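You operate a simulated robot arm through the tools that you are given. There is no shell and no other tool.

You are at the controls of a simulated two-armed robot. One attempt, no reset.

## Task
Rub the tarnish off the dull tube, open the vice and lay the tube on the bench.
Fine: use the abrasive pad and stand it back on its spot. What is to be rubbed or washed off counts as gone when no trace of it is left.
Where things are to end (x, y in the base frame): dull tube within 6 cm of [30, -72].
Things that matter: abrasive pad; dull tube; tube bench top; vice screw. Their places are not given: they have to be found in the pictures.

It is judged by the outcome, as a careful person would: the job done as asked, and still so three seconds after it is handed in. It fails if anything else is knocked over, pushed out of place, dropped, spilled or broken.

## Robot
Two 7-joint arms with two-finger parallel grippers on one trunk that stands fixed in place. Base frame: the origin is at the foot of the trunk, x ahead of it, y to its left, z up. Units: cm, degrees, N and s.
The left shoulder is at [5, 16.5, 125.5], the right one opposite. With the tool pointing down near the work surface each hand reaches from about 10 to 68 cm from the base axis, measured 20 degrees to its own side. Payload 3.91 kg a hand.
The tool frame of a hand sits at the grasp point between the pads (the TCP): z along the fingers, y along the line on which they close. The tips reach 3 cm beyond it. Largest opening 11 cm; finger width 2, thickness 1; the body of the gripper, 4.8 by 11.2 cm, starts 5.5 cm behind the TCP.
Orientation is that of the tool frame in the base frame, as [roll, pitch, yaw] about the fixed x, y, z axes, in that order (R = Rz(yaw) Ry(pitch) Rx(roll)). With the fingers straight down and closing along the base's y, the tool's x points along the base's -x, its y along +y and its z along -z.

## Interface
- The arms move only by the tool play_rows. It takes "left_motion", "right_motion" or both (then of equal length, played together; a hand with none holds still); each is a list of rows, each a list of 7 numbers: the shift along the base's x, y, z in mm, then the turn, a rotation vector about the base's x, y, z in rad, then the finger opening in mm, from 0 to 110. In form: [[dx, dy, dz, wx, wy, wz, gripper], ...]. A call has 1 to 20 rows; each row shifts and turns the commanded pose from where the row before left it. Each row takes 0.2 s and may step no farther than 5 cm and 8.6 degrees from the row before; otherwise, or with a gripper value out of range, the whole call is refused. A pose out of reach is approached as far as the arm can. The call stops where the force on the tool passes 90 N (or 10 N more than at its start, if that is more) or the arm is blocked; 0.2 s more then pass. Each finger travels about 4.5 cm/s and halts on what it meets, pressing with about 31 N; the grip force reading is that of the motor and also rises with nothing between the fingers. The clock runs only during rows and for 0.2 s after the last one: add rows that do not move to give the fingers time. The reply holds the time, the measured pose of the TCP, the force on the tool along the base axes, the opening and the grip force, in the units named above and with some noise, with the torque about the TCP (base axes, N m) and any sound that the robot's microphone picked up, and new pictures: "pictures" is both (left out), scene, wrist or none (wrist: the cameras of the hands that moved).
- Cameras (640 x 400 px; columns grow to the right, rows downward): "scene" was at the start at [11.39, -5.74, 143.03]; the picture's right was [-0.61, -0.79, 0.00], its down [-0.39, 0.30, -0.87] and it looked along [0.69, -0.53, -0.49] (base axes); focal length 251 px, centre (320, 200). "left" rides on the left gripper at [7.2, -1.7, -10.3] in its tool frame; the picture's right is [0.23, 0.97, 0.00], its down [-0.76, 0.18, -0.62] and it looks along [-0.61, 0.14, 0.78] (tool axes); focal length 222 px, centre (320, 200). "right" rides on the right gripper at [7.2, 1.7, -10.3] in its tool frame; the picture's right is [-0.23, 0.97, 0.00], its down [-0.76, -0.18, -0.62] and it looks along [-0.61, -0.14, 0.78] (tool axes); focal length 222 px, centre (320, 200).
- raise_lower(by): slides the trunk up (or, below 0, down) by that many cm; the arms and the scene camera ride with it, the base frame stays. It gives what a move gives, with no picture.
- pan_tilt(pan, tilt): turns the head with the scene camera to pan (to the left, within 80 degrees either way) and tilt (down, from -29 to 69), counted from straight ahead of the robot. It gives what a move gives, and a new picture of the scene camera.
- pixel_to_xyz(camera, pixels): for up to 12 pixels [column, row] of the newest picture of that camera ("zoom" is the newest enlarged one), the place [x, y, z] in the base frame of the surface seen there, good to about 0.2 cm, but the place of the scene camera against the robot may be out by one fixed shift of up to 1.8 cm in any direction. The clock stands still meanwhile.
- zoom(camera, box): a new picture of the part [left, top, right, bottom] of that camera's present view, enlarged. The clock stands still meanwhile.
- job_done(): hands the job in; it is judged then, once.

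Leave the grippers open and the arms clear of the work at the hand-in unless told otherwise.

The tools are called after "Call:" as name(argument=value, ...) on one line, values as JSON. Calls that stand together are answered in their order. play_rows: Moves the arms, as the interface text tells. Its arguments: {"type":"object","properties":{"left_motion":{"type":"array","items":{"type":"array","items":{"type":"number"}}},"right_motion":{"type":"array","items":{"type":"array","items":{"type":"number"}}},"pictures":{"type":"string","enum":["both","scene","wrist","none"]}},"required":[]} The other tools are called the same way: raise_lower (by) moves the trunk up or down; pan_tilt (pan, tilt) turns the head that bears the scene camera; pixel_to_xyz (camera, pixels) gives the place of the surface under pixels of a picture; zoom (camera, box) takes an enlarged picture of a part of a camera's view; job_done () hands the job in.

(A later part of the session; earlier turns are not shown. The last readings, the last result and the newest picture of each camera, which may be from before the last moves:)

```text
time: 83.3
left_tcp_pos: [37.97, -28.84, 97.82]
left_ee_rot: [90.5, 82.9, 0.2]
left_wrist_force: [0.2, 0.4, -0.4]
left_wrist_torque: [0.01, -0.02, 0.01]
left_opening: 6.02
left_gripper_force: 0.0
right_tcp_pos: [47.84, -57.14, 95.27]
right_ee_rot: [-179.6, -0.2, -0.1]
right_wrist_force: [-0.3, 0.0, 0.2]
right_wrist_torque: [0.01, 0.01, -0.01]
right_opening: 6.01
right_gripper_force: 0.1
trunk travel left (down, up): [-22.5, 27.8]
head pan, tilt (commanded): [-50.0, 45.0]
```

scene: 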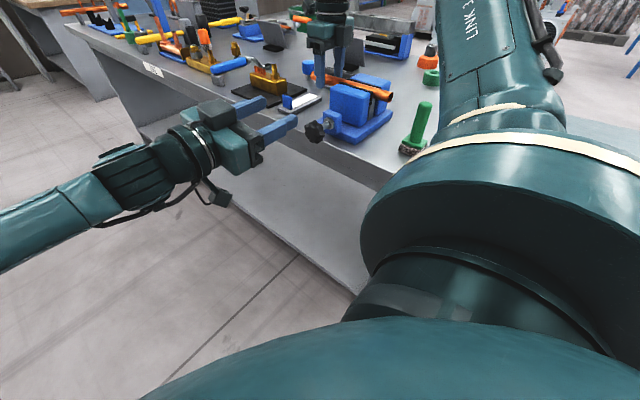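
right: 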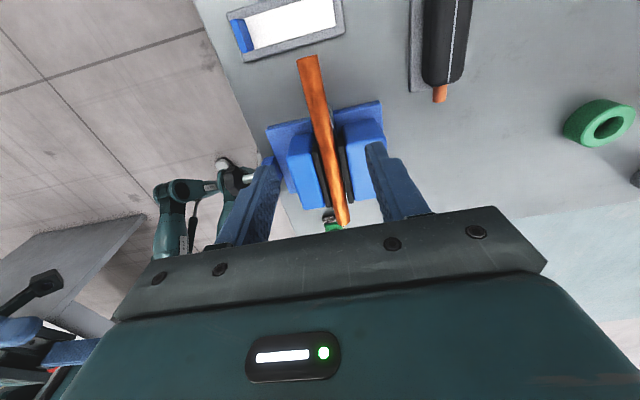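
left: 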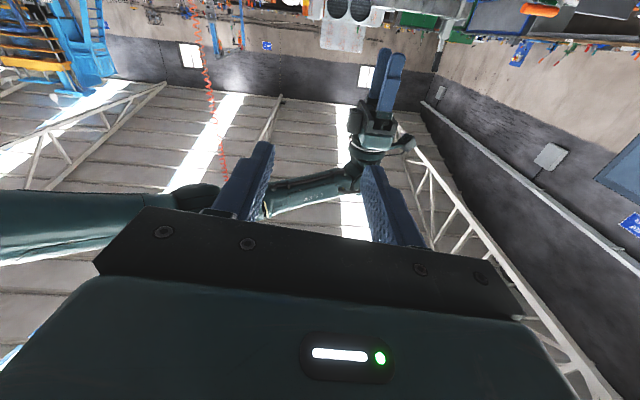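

The trunk is down and the right hand straddles the tube again at z=95.3. I'll close it on the tube and bring the left hand in line in front of the knob ([38.9, -34, 89.2]), testing further roll in the negative direction to gain turning range.

Call:
play_rows(left_motion=[[3, -15, -20, 0, 0, 0, 60], [3, -15, -22, 0, 0, 0, 60], [3, -15, -22, 0, 0, 0, 60], [0, -8, -22, 0, 0, 0, 60], [0, 0, 0, 0, -0.14, 0, 60], [0, 0, 0, 0, -0.14, 0, 60], [0, 0, 0, 0, -0.14, 0, 60], [0, 0, 0, 0, -0.14, 0, 60], [0, 0, 0, 0, 0, 0, 60]], right_motion=[[0, 2, 0, 0, 0, 0, 45], [0, 0, 0, 0, 0, 0, 32], [0, 0, 0, 0, 0, 0, 24], [0, 0, 0, 0, 0, 0, 15], [0, 0, 0, 0, 0, 0, 15], [0, 0, 0, 0, 0, 0, 15], [0, 0, 0, 0, 0, 0, 15], [0, 0, 0, 0, 0, 0, 15], [0, 0, 0, 0, 0, 0, 15]], pictures="both")

```text
time: 85.3
left_tcp_pos: [38.83, -34.09, 89.25]
left_ee_rot: [90.2, 50.6, 0.1]
left_wrist_force: [-0.1, 0.1, 0.1]
left_wrist_torque: [-0.02, 0.01, -0.01]
left_opening: 5.97
left_gripper_force: 0.1
right_tcp_pos: [47.82, -57.07, 95.37]
right_ee_rot: [-179.7, -0.2, 0.0]
right_wrist_force: [-0.6, 1.9, -0.3]
right_wrist_torque: [-0.01, -0.09, -0.09]
right_opening: 1.96
right_gripper_force: 30.7
trunk travel left (down, up): [-22.5, 27.8]
head pan, tilt (commanded): [-50.0, 45.0]
```

scene: 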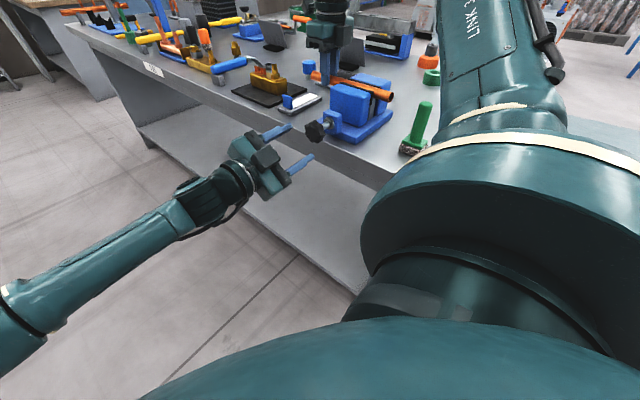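
right: 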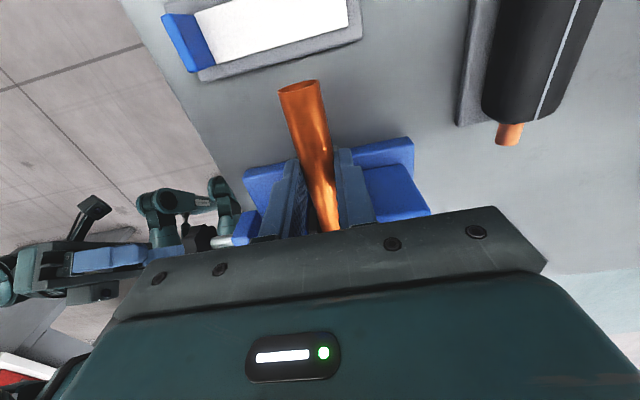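
left: 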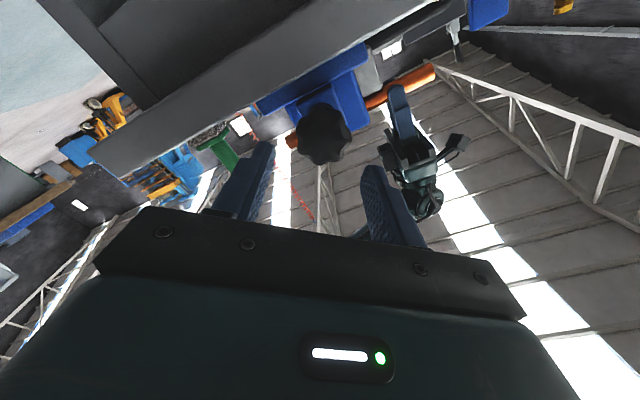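

The roll is now at -129° with no limit met. I'll test further to about -170°.

Call:
play_rows(left_motion=[[0, 0, 0, 0, -0.14, 0, 60], [0, 0, 0, 0, -0.14, 0, 60], [0, 0, 0, 0, -0.14, 0, 60], [0, 0, 0, 0, -0.14, 0, 60], [0, 0, 0, 0, -0.14, 0, 60], [0, 0, 0, 0, 0, 0, 60]], pictures="wrist")

```text
time: 86.7
left_tcp_pos: [45.45, -37.41, 99.91]
left_ee_rot: [91.4, 15.5, 0.4]
left_wrist_force: [0.0, -0.5, 0.0]
left_wrist_torque: [0.0, 0.02, 0.05]
left_opening: 6.01
left_gripper_force: 0.0
left hand out of reach, approached as far as the arm can: row 2, 3, 4, 5
right_tcp_pos: [47.8, -56.98, 95.43]
right_ee_rot: [-179.6, -0.4, -0.1]
right_wrist_force: [-0.2, -0.3, 0.4]
right_wrist_torque: [0.02, -0.04, -0.08]
right_opening: 1.97
right_gripper_force: 31.0
trunk travel left (down, up): [-22.5, 27.8]
head pan, tilt (commanded): [-50.0, 45.0]
```

left: 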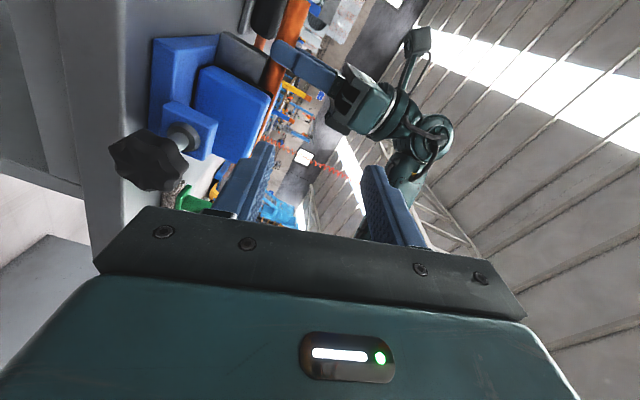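

The roll limit is about -135°, and the pose drifted when it was exceeded. I'll go back to the position in front of the knob with roll about -128°.

Call:
play_rows(left_motion=[[-5, 33, 0, 0, 0.122, 0, 60], [-15, 0, -25, 0, 0.122, 0, 60], [-15, 0, -27, 0, 0.122, 0, 60], [-15, 0, -27, 0, 0.122, 0, 60], [-16, 0, -27, 0, 0.122, 0, 60], [0, 0, 0, 0, 0, 0, 60]], pictures="wrist")

```text
time: 88.1
left_tcp_pos: [38.67, -34.07, 89.3]
left_ee_rot: [91.8, 50.6, 0.7]
left_wrist_force: [0.6, -0.4, -0.5]
left_wrist_torque: [-0.02, 0.0, 0.01]
left_opening: 6.01
left_gripper_force: 0.1
right_tcp_pos: [47.85, -57.05, 95.26]
right_ee_rot: [-179.7, -0.2, 0.0]
right_wrist_force: [0.1, -0.2, -0.4]
right_wrist_torque: [0.0, -0.02, -0.01]
right_opening: 1.96
right_gripper_force: 31.1
trunk travel left (down, up): [-22.5, 27.8]
head pan, tilt (commanded): [-50.0, 45.0]
```

left: 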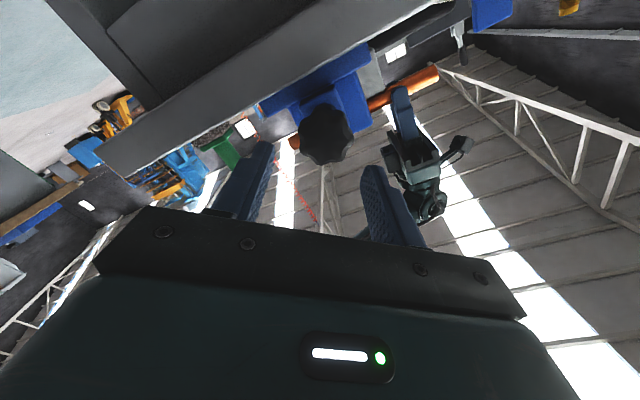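

The hand is back in line (roll -129°). I'll advance 5.2 cm to put the fingers around the knob.

Call:
play_rows(left_motion=[[2, -20, -1, 0, 0, 0, 60], [0, -20, 0, 0, 0, 0, 60], [0, -12, 0, 0, 0, 0, 60], [0, 0, 0, 0, 0, 0, 60]], pictures="both")

Call:
zoom(camera="left", box=[220, 90, 420, 230])

Call:
zoom(camera="scene", box=[220, 70, 420, 200])

```text
time: 89.1
left_tcp_pos: [38.67, -39.15, 89.13]
left_ee_rot: [91.7, 50.3, 0.6]
left_wrist_force: [0.2, -0.4, 0.0]
left_wrist_torque: [-0.04, -0.05, -0.01]
left_opening: 6.01
left_gripper_force: 0.1
left hand out of reach, approached as far as the arm can: row 3
right_tcp_pos: [47.85, -56.98, 95.29]
right_ee_rot: [-179.6, -0.4, -0.2]
right_wrist_force: [0.0, 0.1, -0.2]
right_wrist_torque: [0.01, -0.08, 0.01]
right_opening: 1.96
right_gripper_force: 30.9
trunk travel left (down, up): [-22.5, 27.8]
head pan, tilt (commanded): [-50.0, 45.0]
```

scene: 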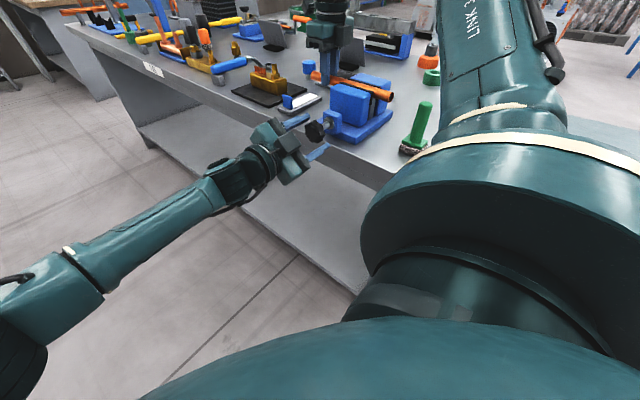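
left: 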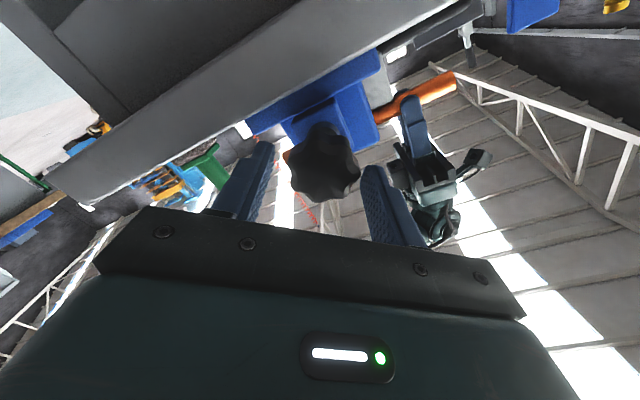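

```text
2.86 times, centred on (320, 160) of left
```

zoom: 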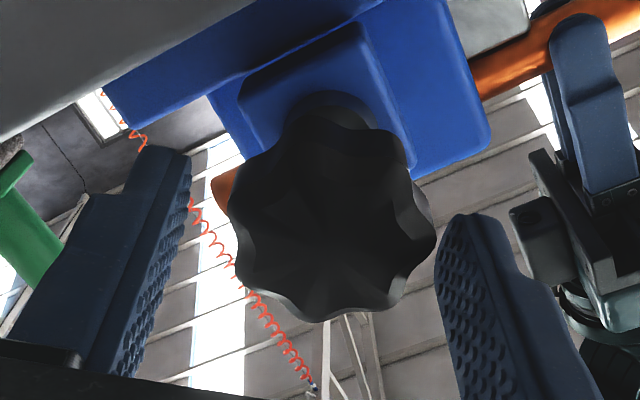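

```text
3.08 times, centred on (320, 135) of scene
```

zoom: 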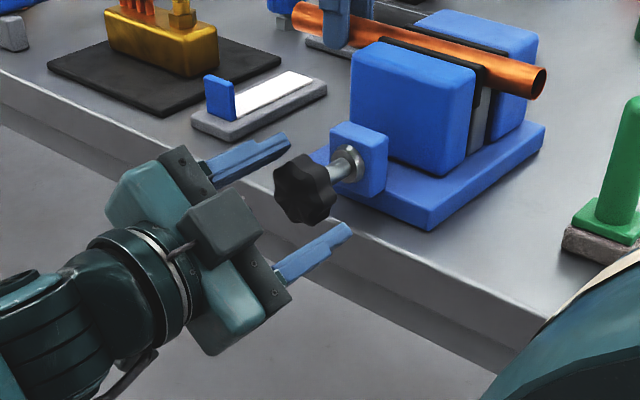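

The knob sits between the fingers, the tips about 1.9 cm past its face. I'll close on it.

Call:
play_rows(left_motion=[[2, 0, 0, 0, 0, 0, 50], [0, 0, 0, 0, 0, 0, 40], [0, 0, 0, 0, 0, 0, 30], [0, 0, 0, 0, 0, 0, 20], [0, 0, 0, 0, 0, 0, 20], [0, 0, 0, 0, 0, 0, 20]], pictures="wrist")

Call:
zoom(camera="left", box=[220, 90, 420, 230])

```text
time: 90.5
left_tcp_pos: [38.98, -39.2, 89.3]
left_ee_rot: [91.8, 50.4, 0.5]
left_wrist_force: [-3.7, -0.2, -4.5]
left_wrist_torque: [-0.71, 0.05, 0.38]
left_opening: 4.64
left_gripper_force: 44.4
right_tcp_pos: [47.86, -56.93, 95.37]
right_ee_rot: [-179.5, -0.2, -0.2]
right_wrist_force: [-0.2, 1.2, -0.5]
right_wrist_torque: [0.02, -0.04, -0.04]
right_opening: 1.94
right_gripper_force: 30.9
trunk travel left (down, up): [-22.5, 27.8]
head pan, tilt (commanded): [-50.0, 45.0]
```

left: 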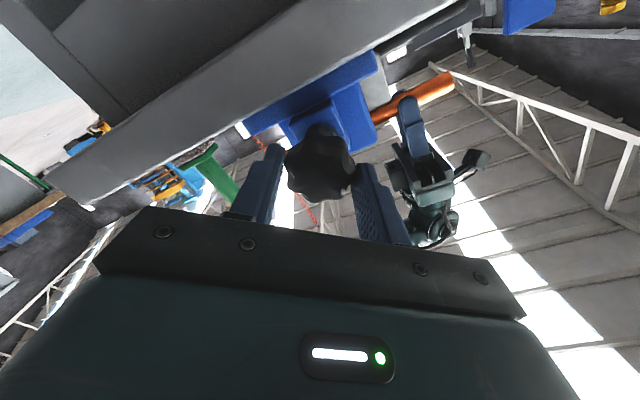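

```text
2.86 times, centred on (320, 160) of left
```

zoom: 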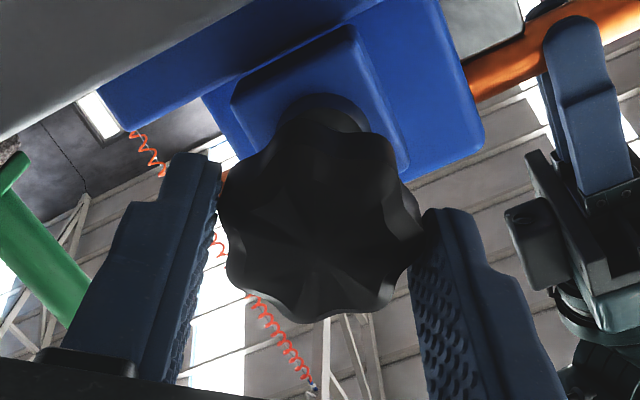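

The knob is held (4.6 cm wide, 44 N). I'll turn it anticlockwise (as seen from the knob end, +y rotation), first by 24° to feel the torque.

Call:
play_rows(left_motion=[[0, 0, 0, 0, 0.14, 0, 20], [0, 0, 0, 0, 0.14, 0, 20], [0, 0, 0, 0, 0.14, 0, 20], [0, 0, 0, 0, 0, 0, 20]], pictures="both")

Call:
zoom(camera="scene", box=[220, 70, 420, 200])

```text
time: 91.5
left_tcp_pos: [39.13, -39.08, 89.18]
left_ee_rot: [92.9, 74.5, 1.6]
left_wrist_force: [-4.2, -9.3, -4.2]
left_wrist_torque: [-0.15, 0.04, 0.68]
left_opening: 4.57
left_gripper_force: 45.2
right_tcp_pos: [47.83, -57.04, 95.36]
right_ee_rot: [-179.6, -0.4, -0.2]
right_wrist_force: [0.0, 1.0, 2.6]
right_wrist_torque: [0.02, -0.05, 0.0]
right_opening: 1.96
right_gripper_force: 31.4
trunk travel left (down, up): [-22.5, 27.8]
head pan, tilt (commanded): [-50.0, 45.0]
```

scene: 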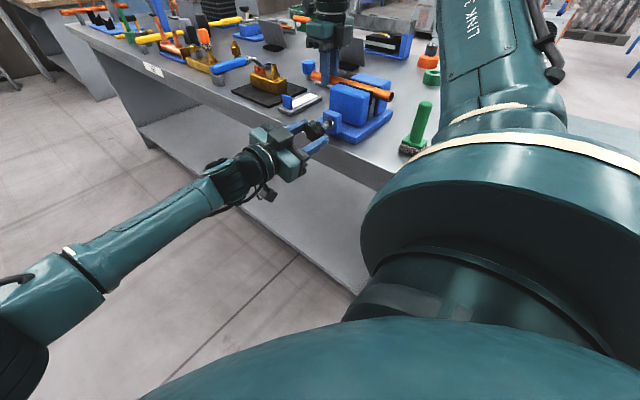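
left: 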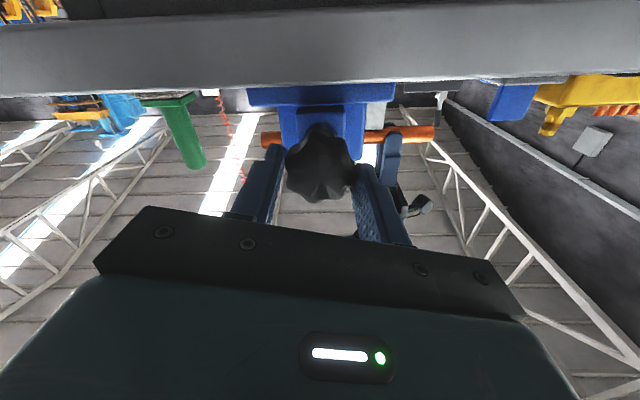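

```text
3.08 times, centred on (320, 135) of scene
```

zoom: 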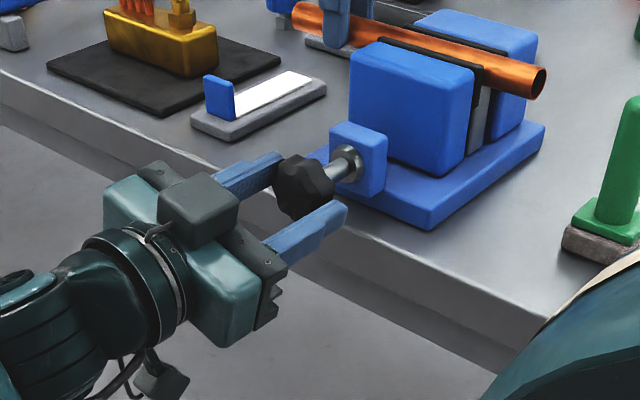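

The knob turned with the hand at little torque. I'll continue 45° more and watch the jaws.

Call:
play_rows(left_motion=[[0, 0, 0, 0, 0.14, 0, 20], [0, 0, 0, 0, 0.14, 0, 20], [0, 0, 0, 0, 0.14, 0, 20], [0, 0, 0, 0, 0.14, 0, 20], [0, 0, 0, 0, 0.14, 0, 20], [0, 0, 0, 0, 0, 0, 20]], pictures="both")

Call:
zoom(camera="scene", box=[220, 70, 420, 200])

Call:
zoom(camera="left", box=[220, 60, 420, 230])

```text
time: 92.9
left_tcp_pos: [39.06, -39.09, 89.27]
left_ee_rot: [-89.5, 65.3, 178.9]
left_wrist_force: [-2.2, -23.7, 6.4]
left_wrist_torque: [-0.05, 0.01, 0.83]
left_opening: 4.58
left_gripper_force: 45.1
right_tcp_pos: [47.83, -57.04, 95.28]
right_ee_rot: [-179.6, -0.4, -0.1]
right_wrist_force: [1.9, 0.3, 4.9]
right_wrist_torque: [0.02, -0.06, 0.01]
right_opening: 1.96
right_gripper_force: 31.1
trunk travel left (down, up): [-22.5, 27.8]
head pan, tilt (commanded): [-50.0, 45.0]
```

scene: 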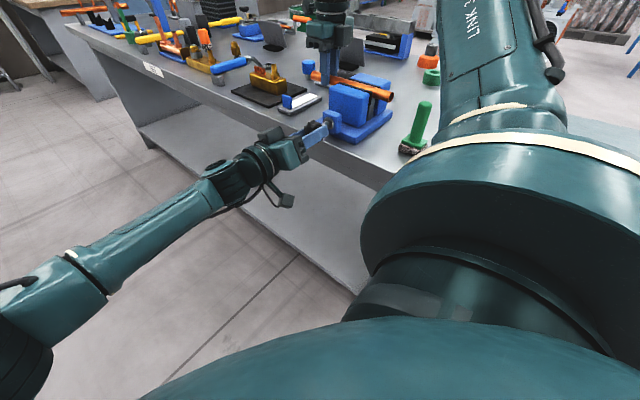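
left: 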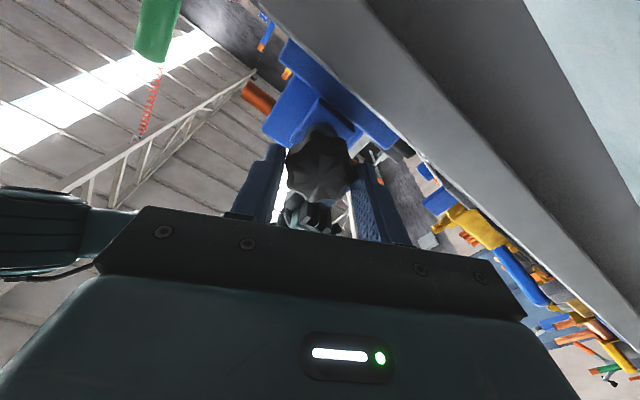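

```text
3.08 times, centred on (320, 135) of scene
```

zoom: 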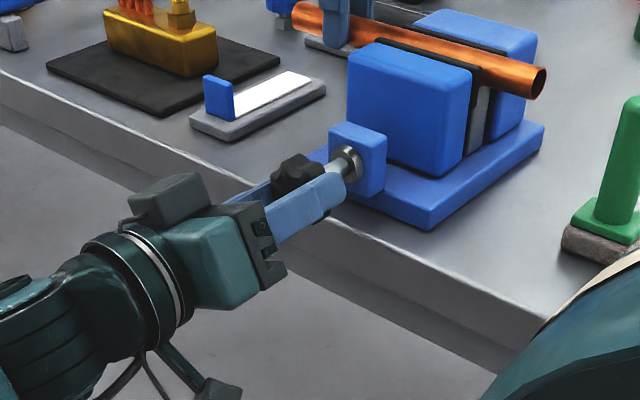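

```text
2.35 times, centred on (320, 145) of left
```

zoom: 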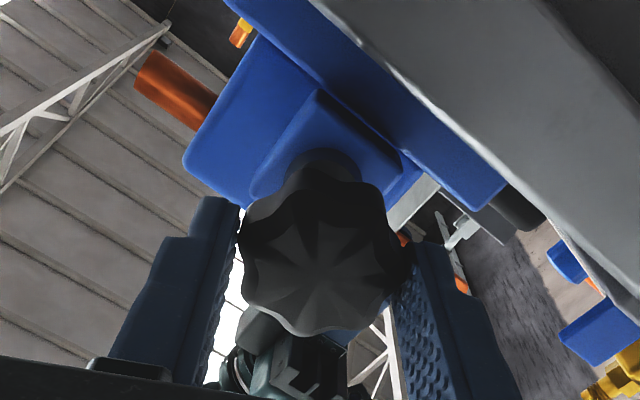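

Call:
zoom(camera="right", box=[200, 60, 440, 250])

Call:
zoom(camera="scene", box=[320, 70, 410, 130])

```text
2.11 times, centred on (320, 155) of right
```

zoom: 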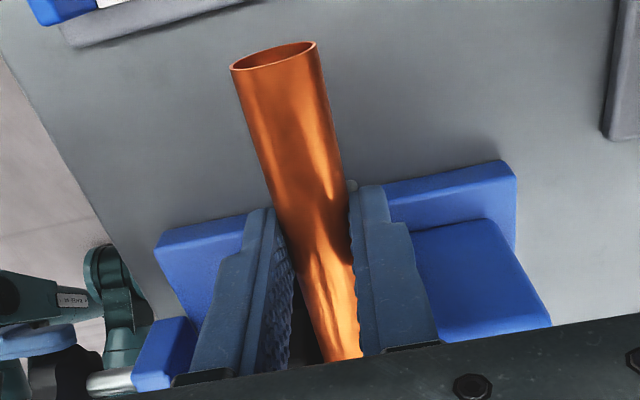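

```text
6.67 times, centred on (365, 100) of scene
```

zoom: 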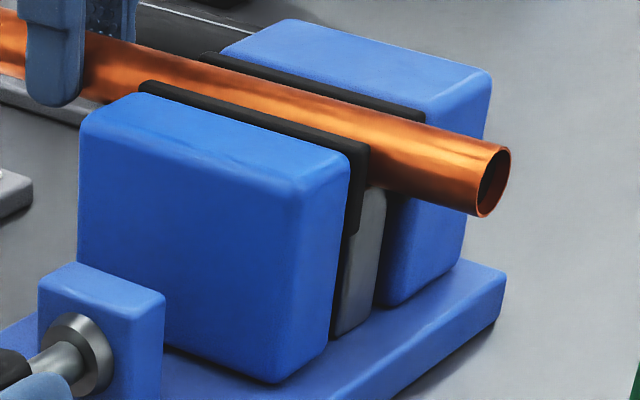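

I now have a good reference view of the jaw gap. The knob turned 64° so far. I'll let go of it, rotate the hand back, and take a new grip for the next stroke.

Call:
play_rows(left_motion=[[0, 0, 0, 0, 0, 0, 45], [0, 0, 0, 0, 0, 0, 60], [0, 0, 0, 0, 0, 0, 60], [0, 0, 0, 0, -0.139, 0, 60], [0, 0, 0, 0, -0.139, 0, 60], [0, 0, 0, 0, -0.139, 0, 60], [0, 0, 0, 0, -0.139, 0, 60], [0, 0, 0, 0, -0.139, 0, 60], [0, 0, 0, 0, -0.139, 0, 60], [0, 0, 0, 0, -0.139, 0, 60], [0, 0, 0, 0, -0.139, 0, 60], [0, 0, 0, 0, 0, 0, 60]], pictures="both")

Call:
zoom(camera="left", box=[220, 90, 420, 230])

```text
time: 95.5
left_tcp_pos: [39.44, -38.92, 90.9]
left_ee_rot: [91.7, 50.8, 0.0]
left_wrist_force: [-24.3, 2.3, -12.1]
left_wrist_torque: [0.02, 0.53, -0.55]
left_opening: 7.33
left_gripper_force: 13.4
left hand out of reach, approached as far as the arm can: row 4
right_tcp_pos: [47.69, -57.1, 95.46]
right_ee_rot: [-179.6, -0.5, -0.1]
right_wrist_force: [0.2, 2.2, 0.1]
right_wrist_torque: [0.04, 0.05, -0.07]
right_opening: 1.93
right_gripper_force: 30.9
trunk travel left (down, up): [-22.5, 27.8]
head pan, tilt (commanded): [-50.0, 45.0]
```

scene: 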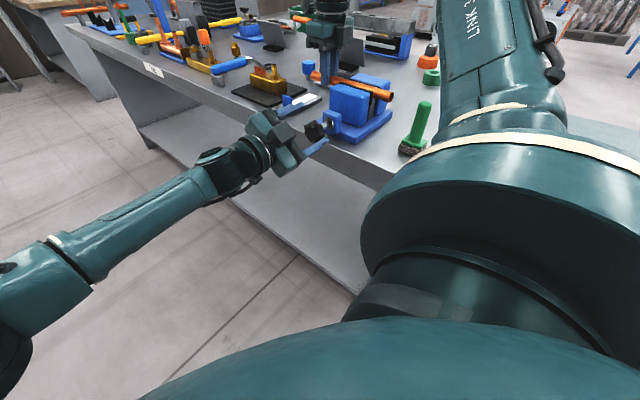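
left: 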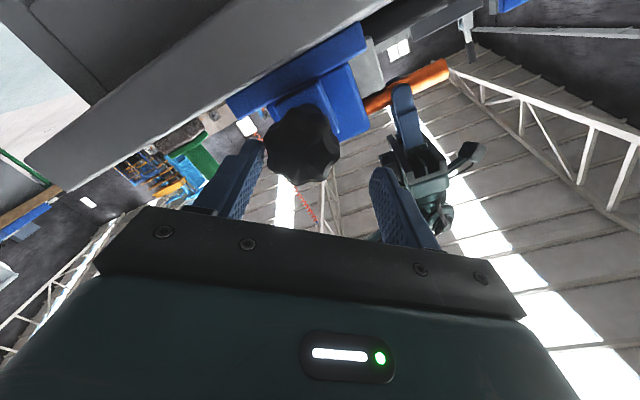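

```text
2.86 times, centred on (320, 160) of left
```

zoom: 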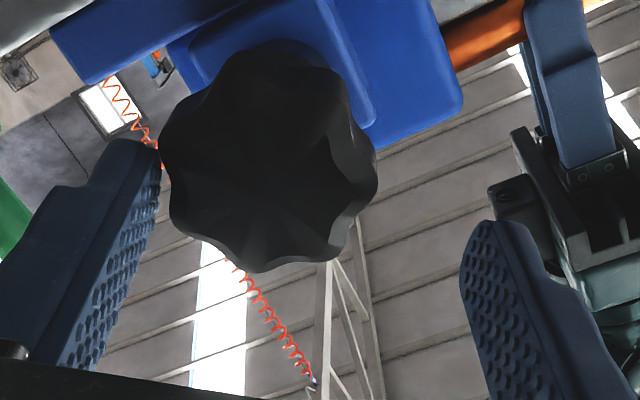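

When rotating back, the hand hit a reach limit and drifted 1.7 cm up, so one finger now leans on the knob. I'll back off straight along +y, re-centre, and re-approach a little less deep.

Call:
play_rows(left_motion=[[0, 0, -8, 0, 0, 0, 70], [-3, 25, -8, 0, 0, 0, 60], [-2, 20, 0, 0, 0, 0, 60], [0, 0, 0, 0, 0, 0, 60]], pictures="wrist")

```text
time: 96.5
left_tcp_pos: [39.72, -34.3, 89.4]
left_ee_rot: [91.9, 50.8, 0.8]
left_wrist_force: [0.2, 0.2, -1.8]
left_wrist_torque: [0.01, -0.01, -0.03]
left_opening: 5.98
left_gripper_force: 0.0
right_tcp_pos: [47.8, -56.98, 95.28]
right_ee_rot: [-179.8, -0.3, -0.2]
right_wrist_force: [-5.9, -0.2, 1.8]
right_wrist_torque: [-0.01, 0.18, -0.02]
right_opening: 1.94
right_gripper_force: 31.0
trunk travel left (down, up): [-22.5, 27.8]
head pan, tilt (commanded): [-50.0, 45.0]
```

left: 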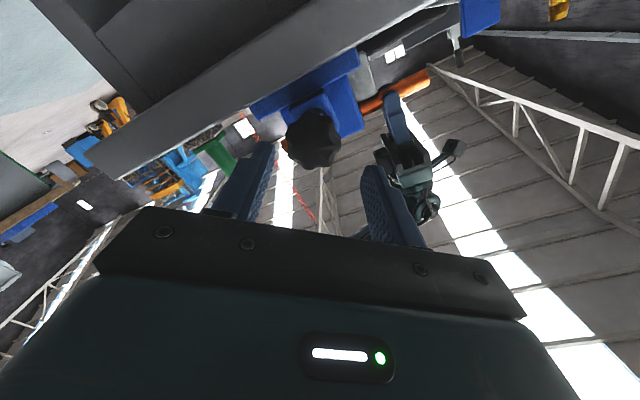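

Now I'm clear of the knob at [39.7, -34.3, 89.4]. I'll re-measure the knob's centre and the jaw gap.

Call:
zoom(camera="left", box=[250, 80, 390, 190])

Call:
pixel_to_xyz(camera="left", pixels=[[312, 140], [290, 135], [336, 140], [312, 160], [305, 115], [340, 105]])

Call:
zoom(camera="scene", box=[320, 70, 410, 130])

```text
3.64 times, centred on (320, 135) of left
```

zoom: 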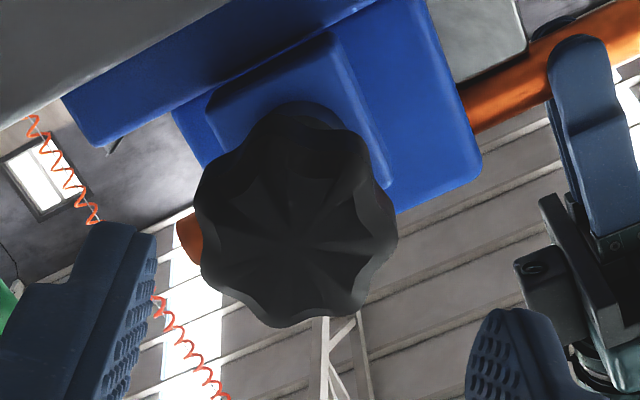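

```text
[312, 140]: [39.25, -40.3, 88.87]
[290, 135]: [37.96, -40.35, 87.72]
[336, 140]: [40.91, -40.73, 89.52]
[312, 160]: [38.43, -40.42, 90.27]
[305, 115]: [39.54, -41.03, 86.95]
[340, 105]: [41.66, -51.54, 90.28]
```

```text
6.67 times, centred on (365, 100) of scene
```

zoom: 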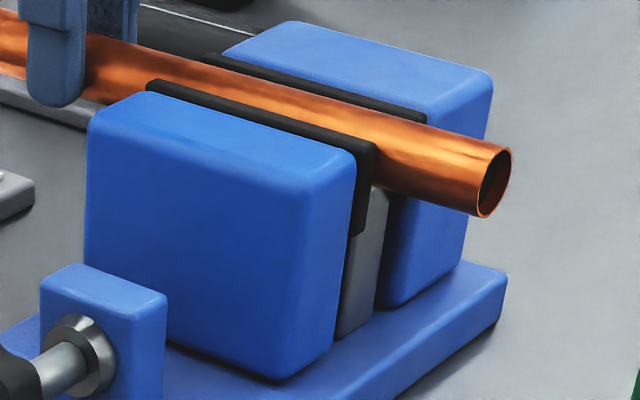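

Comparing the jaw views: the first 64° had opened the jaw about 2 mm, and the drifting hand dragged the knob partly back. So +y rotation is the opening direction. From now on I'll rotate back only while clear of the knob. First I re-centre and straighten the hand.

Call:
play_rows(left_motion=[[-4, 0, -1, -0.021, 0, 0.012, 60], [-4, 0, -1, 0, 0, 0, 60], [0, 0, 0, 0, 0, 0, 60]], pictures="wrist")

Call:
zoom(camera="left", box=[250, 80, 390, 190])

```text
time: 97.3
left_tcp_pos: [38.76, -34.28, 89.07]
left_ee_rot: [89.8, 50.8, -0.1]
left_wrist_force: [0.4, -0.7, -0.6]
left_wrist_torque: [0.01, -0.01, -0.01]
left_opening: 5.98
left_gripper_force: 0.1
right_tcp_pos: [47.85, -56.95, 95.29]
right_ee_rot: [-179.6, -0.3, -0.1]
right_wrist_force: [-4.7, -1.0, 0.8]
right_wrist_torque: [-0.02, 0.14, 0.04]
right_opening: 1.96
right_gripper_force: 31.0
trunk travel left (down, up): [-22.5, 27.8]
head pan, tilt (commanded): [-50.0, 45.0]
```

left: 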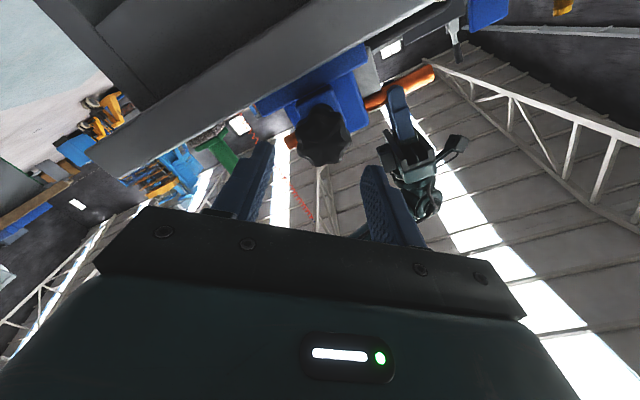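

```text
3.64 times, centred on (320, 135) of left
```

zoom: 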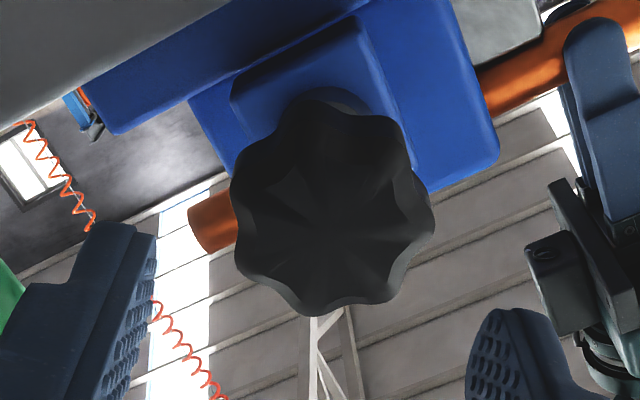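

Call:
pixel_to_xyz(camera="zoom", pixels=[[336, 225], [245, 195], [425, 225], [325, 305], [262, 270], [395, 285], [330, 130]])

```text
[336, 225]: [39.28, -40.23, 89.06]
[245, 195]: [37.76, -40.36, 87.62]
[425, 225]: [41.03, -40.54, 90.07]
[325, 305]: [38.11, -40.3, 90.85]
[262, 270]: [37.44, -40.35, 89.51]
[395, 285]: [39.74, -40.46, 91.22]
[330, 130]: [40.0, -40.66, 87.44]
```

The best estimate of the knob centre is x≈39.1, z≈89.2. I'll approach to y≈-38.6 and close.

Call:
play_rows(left_motion=[[3, -15, 1, 0, 0, 0, 60], [0, -15, 0, 0, 0, 0, 60], [0, -14, 0, 0, 0, 0, 60], [0, 0, 0, 0, 0, 0, 50], [0, 0, 0, 0, 0, 0, 40], [0, 0, 0, 0, 0, 0, 30], [0, 0, 0, 0, 0, 0, 20], [0, 0, 0, 0, 0, 0, 20]], pictures="wrist")

```text
time: 99.1
left_tcp_pos: [39.01, -38.8, 89.16]
left_ee_rot: [89.9, 50.9, -0.1]
left_wrist_force: [1.9, -5.8, 1.5]
left_wrist_torque: [0.09, 0.12, 0.16]
left_opening: 4.59
left_gripper_force: 44.6
right_tcp_pos: [48.02, -56.99, 95.35]
right_ee_rot: [-179.7, -0.4, -0.1]
right_wrist_force: [-0.4, 1.8, 0.9]
right_wrist_torque: [0.02, 0.03, -0.08]
right_opening: 1.97
right_gripper_force: 30.6
trunk travel left (down, up): [-22.5, 27.8]
head pan, tilt (commanded): [-50.0, 45.0]
```

left: 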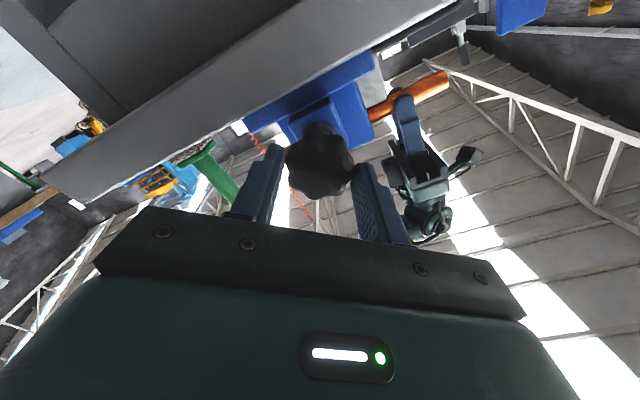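

Good, centred grip with small forces. I'll turn +72° in one stroke.

Call:
play_rows(left_motion=[[0, 0, 0, 0, 0.14, 0, 20], [0, 0, 0, 0, 0.14, 0, 20], [0, 0, 0, 0, 0.14, 0, 20], [0, 0, 0, 0, 0.14, 0, 20], [0, 0, 0, 0, 0.14, 0, 20], [0, 0, 0, 0, 0.14, 0, 20], [0, 0, 0, 0, 0.14, 0, 20], [0, 0, 0, 0, 0.14, 0, 20], [0, 0, 0, 0, 0.14, 0, 20], [0, 0, 0, 0, 0, 0, 20]], pictures="both")

Call:
zoom(camera="scene", box=[320, 70, 410, 130])

```text
time: 101.3
left_tcp_pos: [39.04, -38.73, 89.12]
left_ee_rot: [-90.1, 56.9, 179.9]
left_wrist_force: [-8.8, 5.4, -7.0]
left_wrist_torque: [-0.4, 0.03, -0.08]
left_opening: 4.52
left_gripper_force: 45.0
right_tcp_pos: [47.81, -56.85, 95.34]
right_ee_rot: [-179.7, -0.4, -0.1]
right_wrist_force: [0.6, -0.3, 0.7]
right_wrist_torque: [0.03, -0.09, 0.04]
right_opening: 1.96
right_gripper_force: 31.0
trunk travel left (down, up): [-22.5, 27.8]
head pan, tilt (commanded): [-50.0, 45.0]
```

scene: 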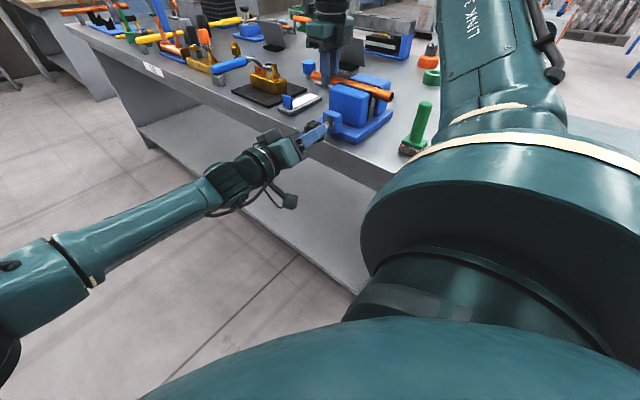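
left: 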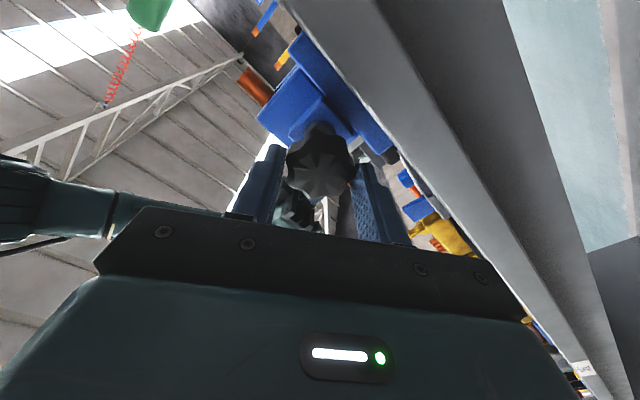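

```text
6.67 times, centred on (365, 100) of scene
```

zoom: 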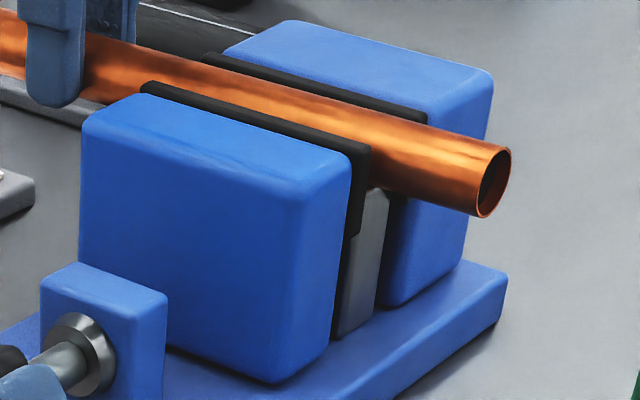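

The front jaw is moving away from the tube. I'll continue this stroke another 32°, watching for the wrist limit.

Call:
play_rows(left_motion=[[0, 0, 0, 0, 0.14, 0, 20], [0, 0, 0, 0, 0.14, 0, 20], [0, 0, 0, 0, 0.14, 0, 20], [0, 0, 0, 0, 0.14, 0, 20], [0, 0, 0, 0, 0, 0, 20]], pictures="none")

```text
time: 102.5
left_tcp_pos: [38.91, -38.74, 89.23]
left_ee_rot: [-90.0, 24.9, 180.0]
left_wrist_force: [-16.7, 13.8, -14.5]
left_wrist_torque: [0.08, 0.02, -0.06]
left_opening: 4.55
left_gripper_force: 45.0
right_tcp_pos: [47.71, -56.97, 95.5]
right_ee_rot: [-179.7, -0.5, -0.1]
right_wrist_force: [0.6, -0.1, -0.5]
right_wrist_torque: [0.02, -0.08, 0.02]
right_opening: 1.97
right_gripper_force: 30.8
trunk travel left (down, up): [-22.5, 27.8]
head pan, tilt (commanded): [-50.0, 45.0]
```

Turned another 32° (roll now -25°). Some side load has built up, so I'll release, retract 3 cm, and rotate the hand back clear of the knob.

Call:
play_rows(left_motion=[[0, 0, 0, 0, 0, 0, 45], [0, 0, 0, 0, 0, 0, 60], [0, 0, 0, 0, 0, 0, 60], [0, 20, 0, 0, 0, 0, 60], [0, 20, 0, 0, 0, 0, 60], [0, 0, 0, 0, -0.14, 0, 60], [0, 0, 0, 0, -0.14, 0, 60], [0, 0, 0, 0, -0.14, 0, 60], [0, 0, 0, 0, -0.14, 0, 60], [0, 0, 0, 0, -0.14, 0, 60], [0, 0, 0, 0, -0.14, 0, 60], [0, 0, 0, 0, -0.14, 0, 60], [0, 0, 0, 0, -0.14, 0, 60], [0, 0, 0, 0, -0.14, 0, 60], [0, 0, 0, 0, -0.14, 0, 60], [0, 0, 0, 0, -0.14, 0, 60], [0, 0, 0, 0, -0.14, 0, 60], [0, 0, 0, 0, -0.14, 0, 60], [0, 0, 0, 0, 0, 0, 60]], pictures="both")

Call:
zoom(camera="scene", box=[320, 70, 410, 130])

Call:
zoom(camera="left", box=[250, 80, 390, 190])

```text
time: 106.5
left_tcp_pos: [39.0, -34.67, 89.13]
left_ee_rot: [89.9, 50.8, -0.1]
left_wrist_force: [-0.8, -0.1, 0.3]
left_wrist_torque: [-0.01, 0.02, -0.01]
left_opening: 5.99
left_gripper_force: 0.1
right_tcp_pos: [47.8, -56.84, 95.3]
right_ee_rot: [-179.7, -0.3, -0.1]
right_wrist_force: [0.2, -0.9, 0.2]
right_wrist_torque: [0.03, -0.04, -0.04]
right_opening: 1.95
right_gripper_force: 31.3
trunk travel left (down, up): [-22.5, 27.8]
head pan, tilt (commanded): [-50.0, 45.0]
```

scene: 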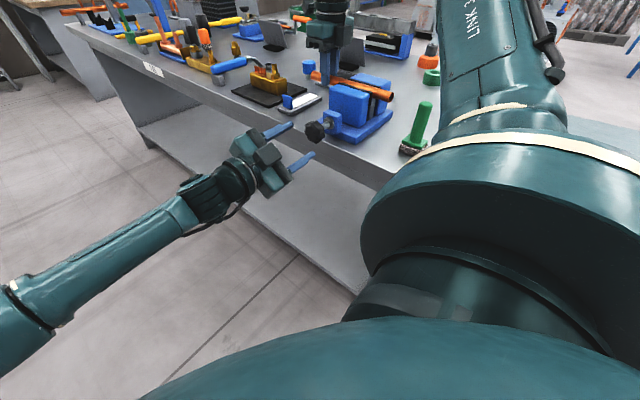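
left: 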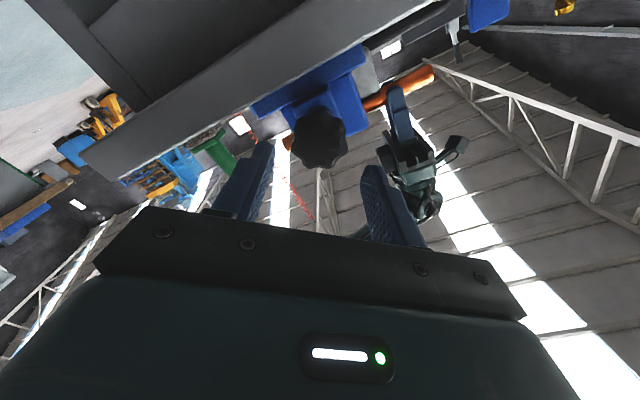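

```text
6.67 times, centred on (365, 100) of scene
```

zoom: 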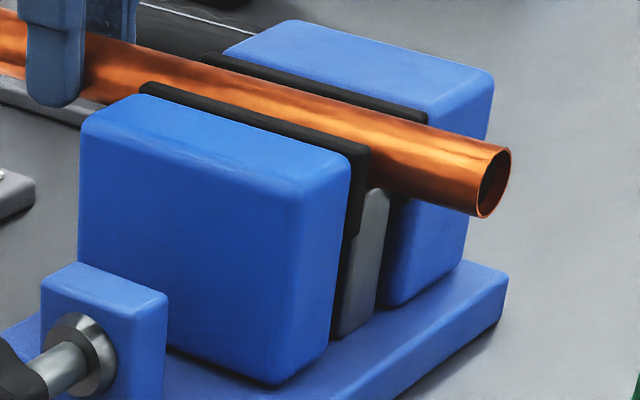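

```text
3.64 times, centred on (320, 135) of left
```

zoom: 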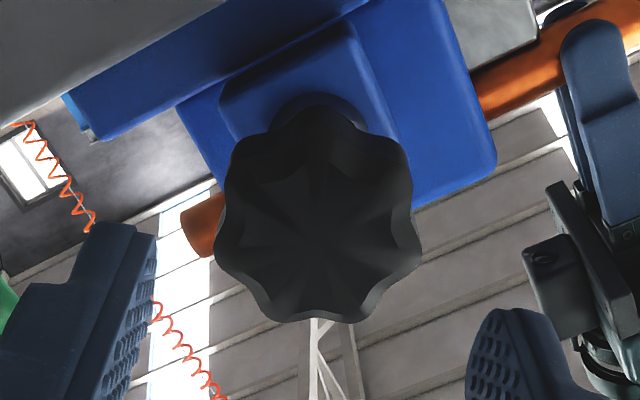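

The gap widens slowly (about 3 mm for 104°). I'll do further strokes: advance, close, turn 104°.

Call:
play_rows(left_motion=[[0, -20, 0, 0, 0, 0, 60], [0, -20, 0, 0, 0, 0, 60], [0, 0, 0, 0, 0, 0, 50], [0, 0, 0, 0, 0, 0, 35], [0, 0, 0, 0, 0, 0, 20], [0, 0, 0, 0, 0, 0, 20], [0, 0, 0, 0, 0, 0, 20], [0, 0, 0, 0, 0.14, 0, 20], [0, 0, 0, 0, 0.14, 0, 20], [0, 0, 0, 0, 0.14, 0, 20], [0, 0, 0, 0, 0.14, 0, 20], [0, 0, 0, 0, 0.14, 0, 20], [0, 0, 0, 0, 0.14, 0, 20], [0, 0, 0, 0, 0.14, 0, 20], [0, 0, 0, 0, 0.14, 0, 20], [0, 0, 0, 0, 0.14, 0, 20], [0, 0, 0, 0, 0.14, 0, 20], [0, 0, 0, 0, 0.14, 0, 20], [0, 0, 0, 0, 0.14, 0, 20], [0, 0, 0, 0, 0.14, 0, 20]], pictures="wrist")

Call:
zoom(camera="scene", box=[320, 70, 410, 130])

```text
time: 110.7
left_tcp_pos: [39.31, -38.71, 89.29]
left_ee_rot: [-90.0, 24.8, -179.8]
left_wrist_force: [0.9, 0.8, 0.3]
left_wrist_torque: [-0.33, -0.51, -0.01]
left_opening: 4.76
left_gripper_force: 45.5
right_tcp_pos: [47.74, -56.96, 95.32]
right_ee_rot: [-179.5, -0.3, -0.1]
right_wrist_force: [-0.2, 0.2, -0.1]
right_wrist_torque: [0.04, -0.06, 0.04]
right_opening: 1.93
right_gripper_force: 31.1
trunk travel left (down, up): [-22.5, 27.8]
head pan, tilt (commanded): [-50.0, 45.0]
```

left: 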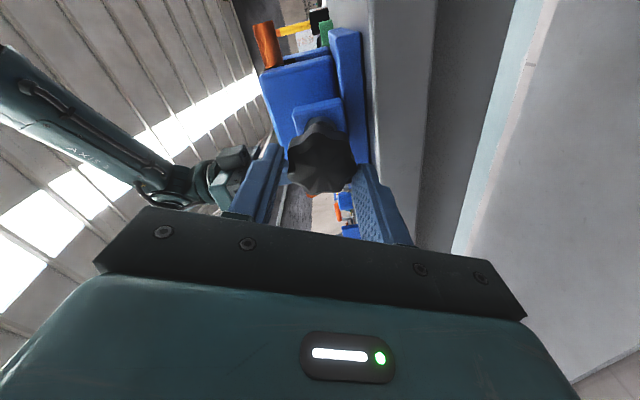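

```text
6.67 times, centred on (365, 100) of scene
```

zoom: 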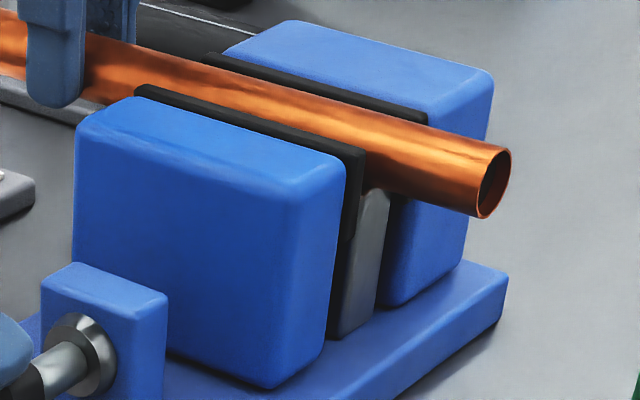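

The jaw keeps opening. I'll run another back-rotation clear of the knob.

Call:
play_rows(left_motion=[[0, 0, 0, 0, 0, 0, 45], [0, 0, 0, 0, 0, 0, 60], [0, 0, 0, 0, 0, 0, 60], [0, 20, 0, 0, 0, 0, 60], [0, 20, 0, 0, 0, 0, 60], [0, 0, 0, 0, -0.14, 0, 60], [0, 0, 0, 0, -0.14, 0, 60], [0, 0, 0, 0, -0.14, 0, 60], [0, 0, 0, 0, -0.14, 0, 60], [0, 0, 0, 0, -0.14, 0, 60], [0, 0, 0, 0, -0.14, 0, 60], [0, 0, 0, 0, -0.14, 0, 60], [0, 0, 0, 0, -0.14, 0, 60], [0, 0, 0, 0, -0.14, 0, 60], [0, 0, 0, 0, -0.14, 0, 60], [0, 0, 0, 0, -0.14, 0, 60], [0, 0, 0, 0, -0.14, 0, 60], [0, 0, 0, 0, -0.14, 0, 60], [0, 0, 0, 0, 0, 0, 60]], pictures="wrist")

Call:
zoom(camera="scene", box=[320, 70, 410, 130])

Call:
zoom(camera="left", box=[250, 80, 390, 190])

```text
time: 114.7
left_tcp_pos: [39.05, -34.57, 89.33]
left_ee_rot: [89.9, 50.8, -0.2]
left_wrist_force: [-0.1, -0.1, 0.9]
left_wrist_torque: [-0.01, 0.0, 0.02]
left_opening: 6.0
left_gripper_force: 0.0
right_tcp_pos: [47.88, -56.97, 95.41]
right_ee_rot: [-179.7, -0.3, -0.2]
right_wrist_force: [0.5, 0.2, 0.2]
right_wrist_torque: [0.0, -0.09, 0.0]
right_opening: 1.93
right_gripper_force: 31.5
trunk travel left (down, up): [-22.5, 27.8]
head pan, tilt (commanded): [-50.0, 45.0]
```

left: 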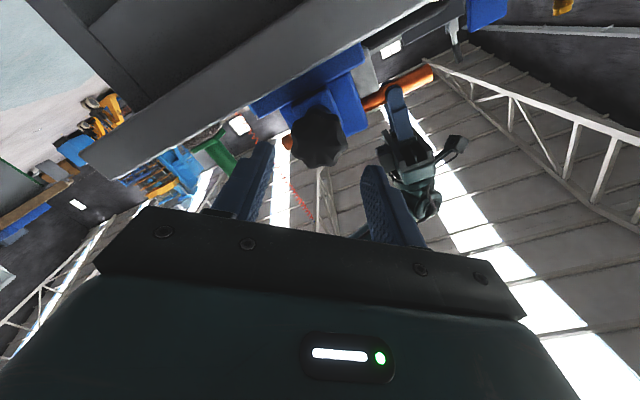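

```text
6.67 times, centred on (365, 100) of scene
```

zoom: 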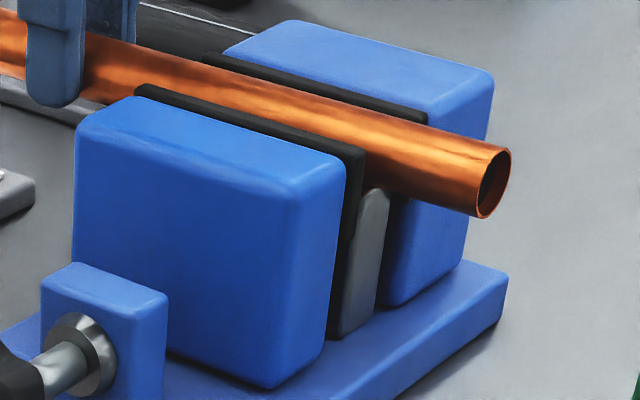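

```text
3.64 times, centred on (320, 135) of left
```

zoom: 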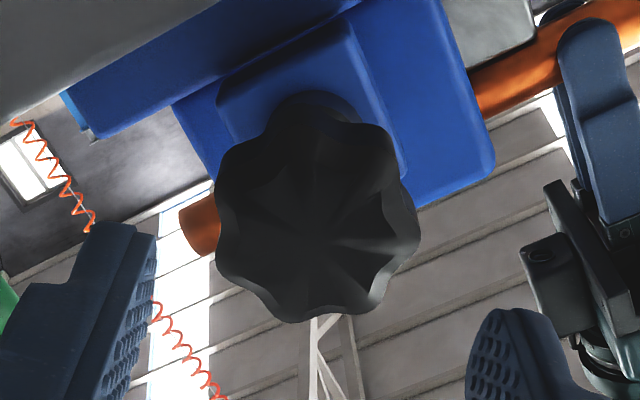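

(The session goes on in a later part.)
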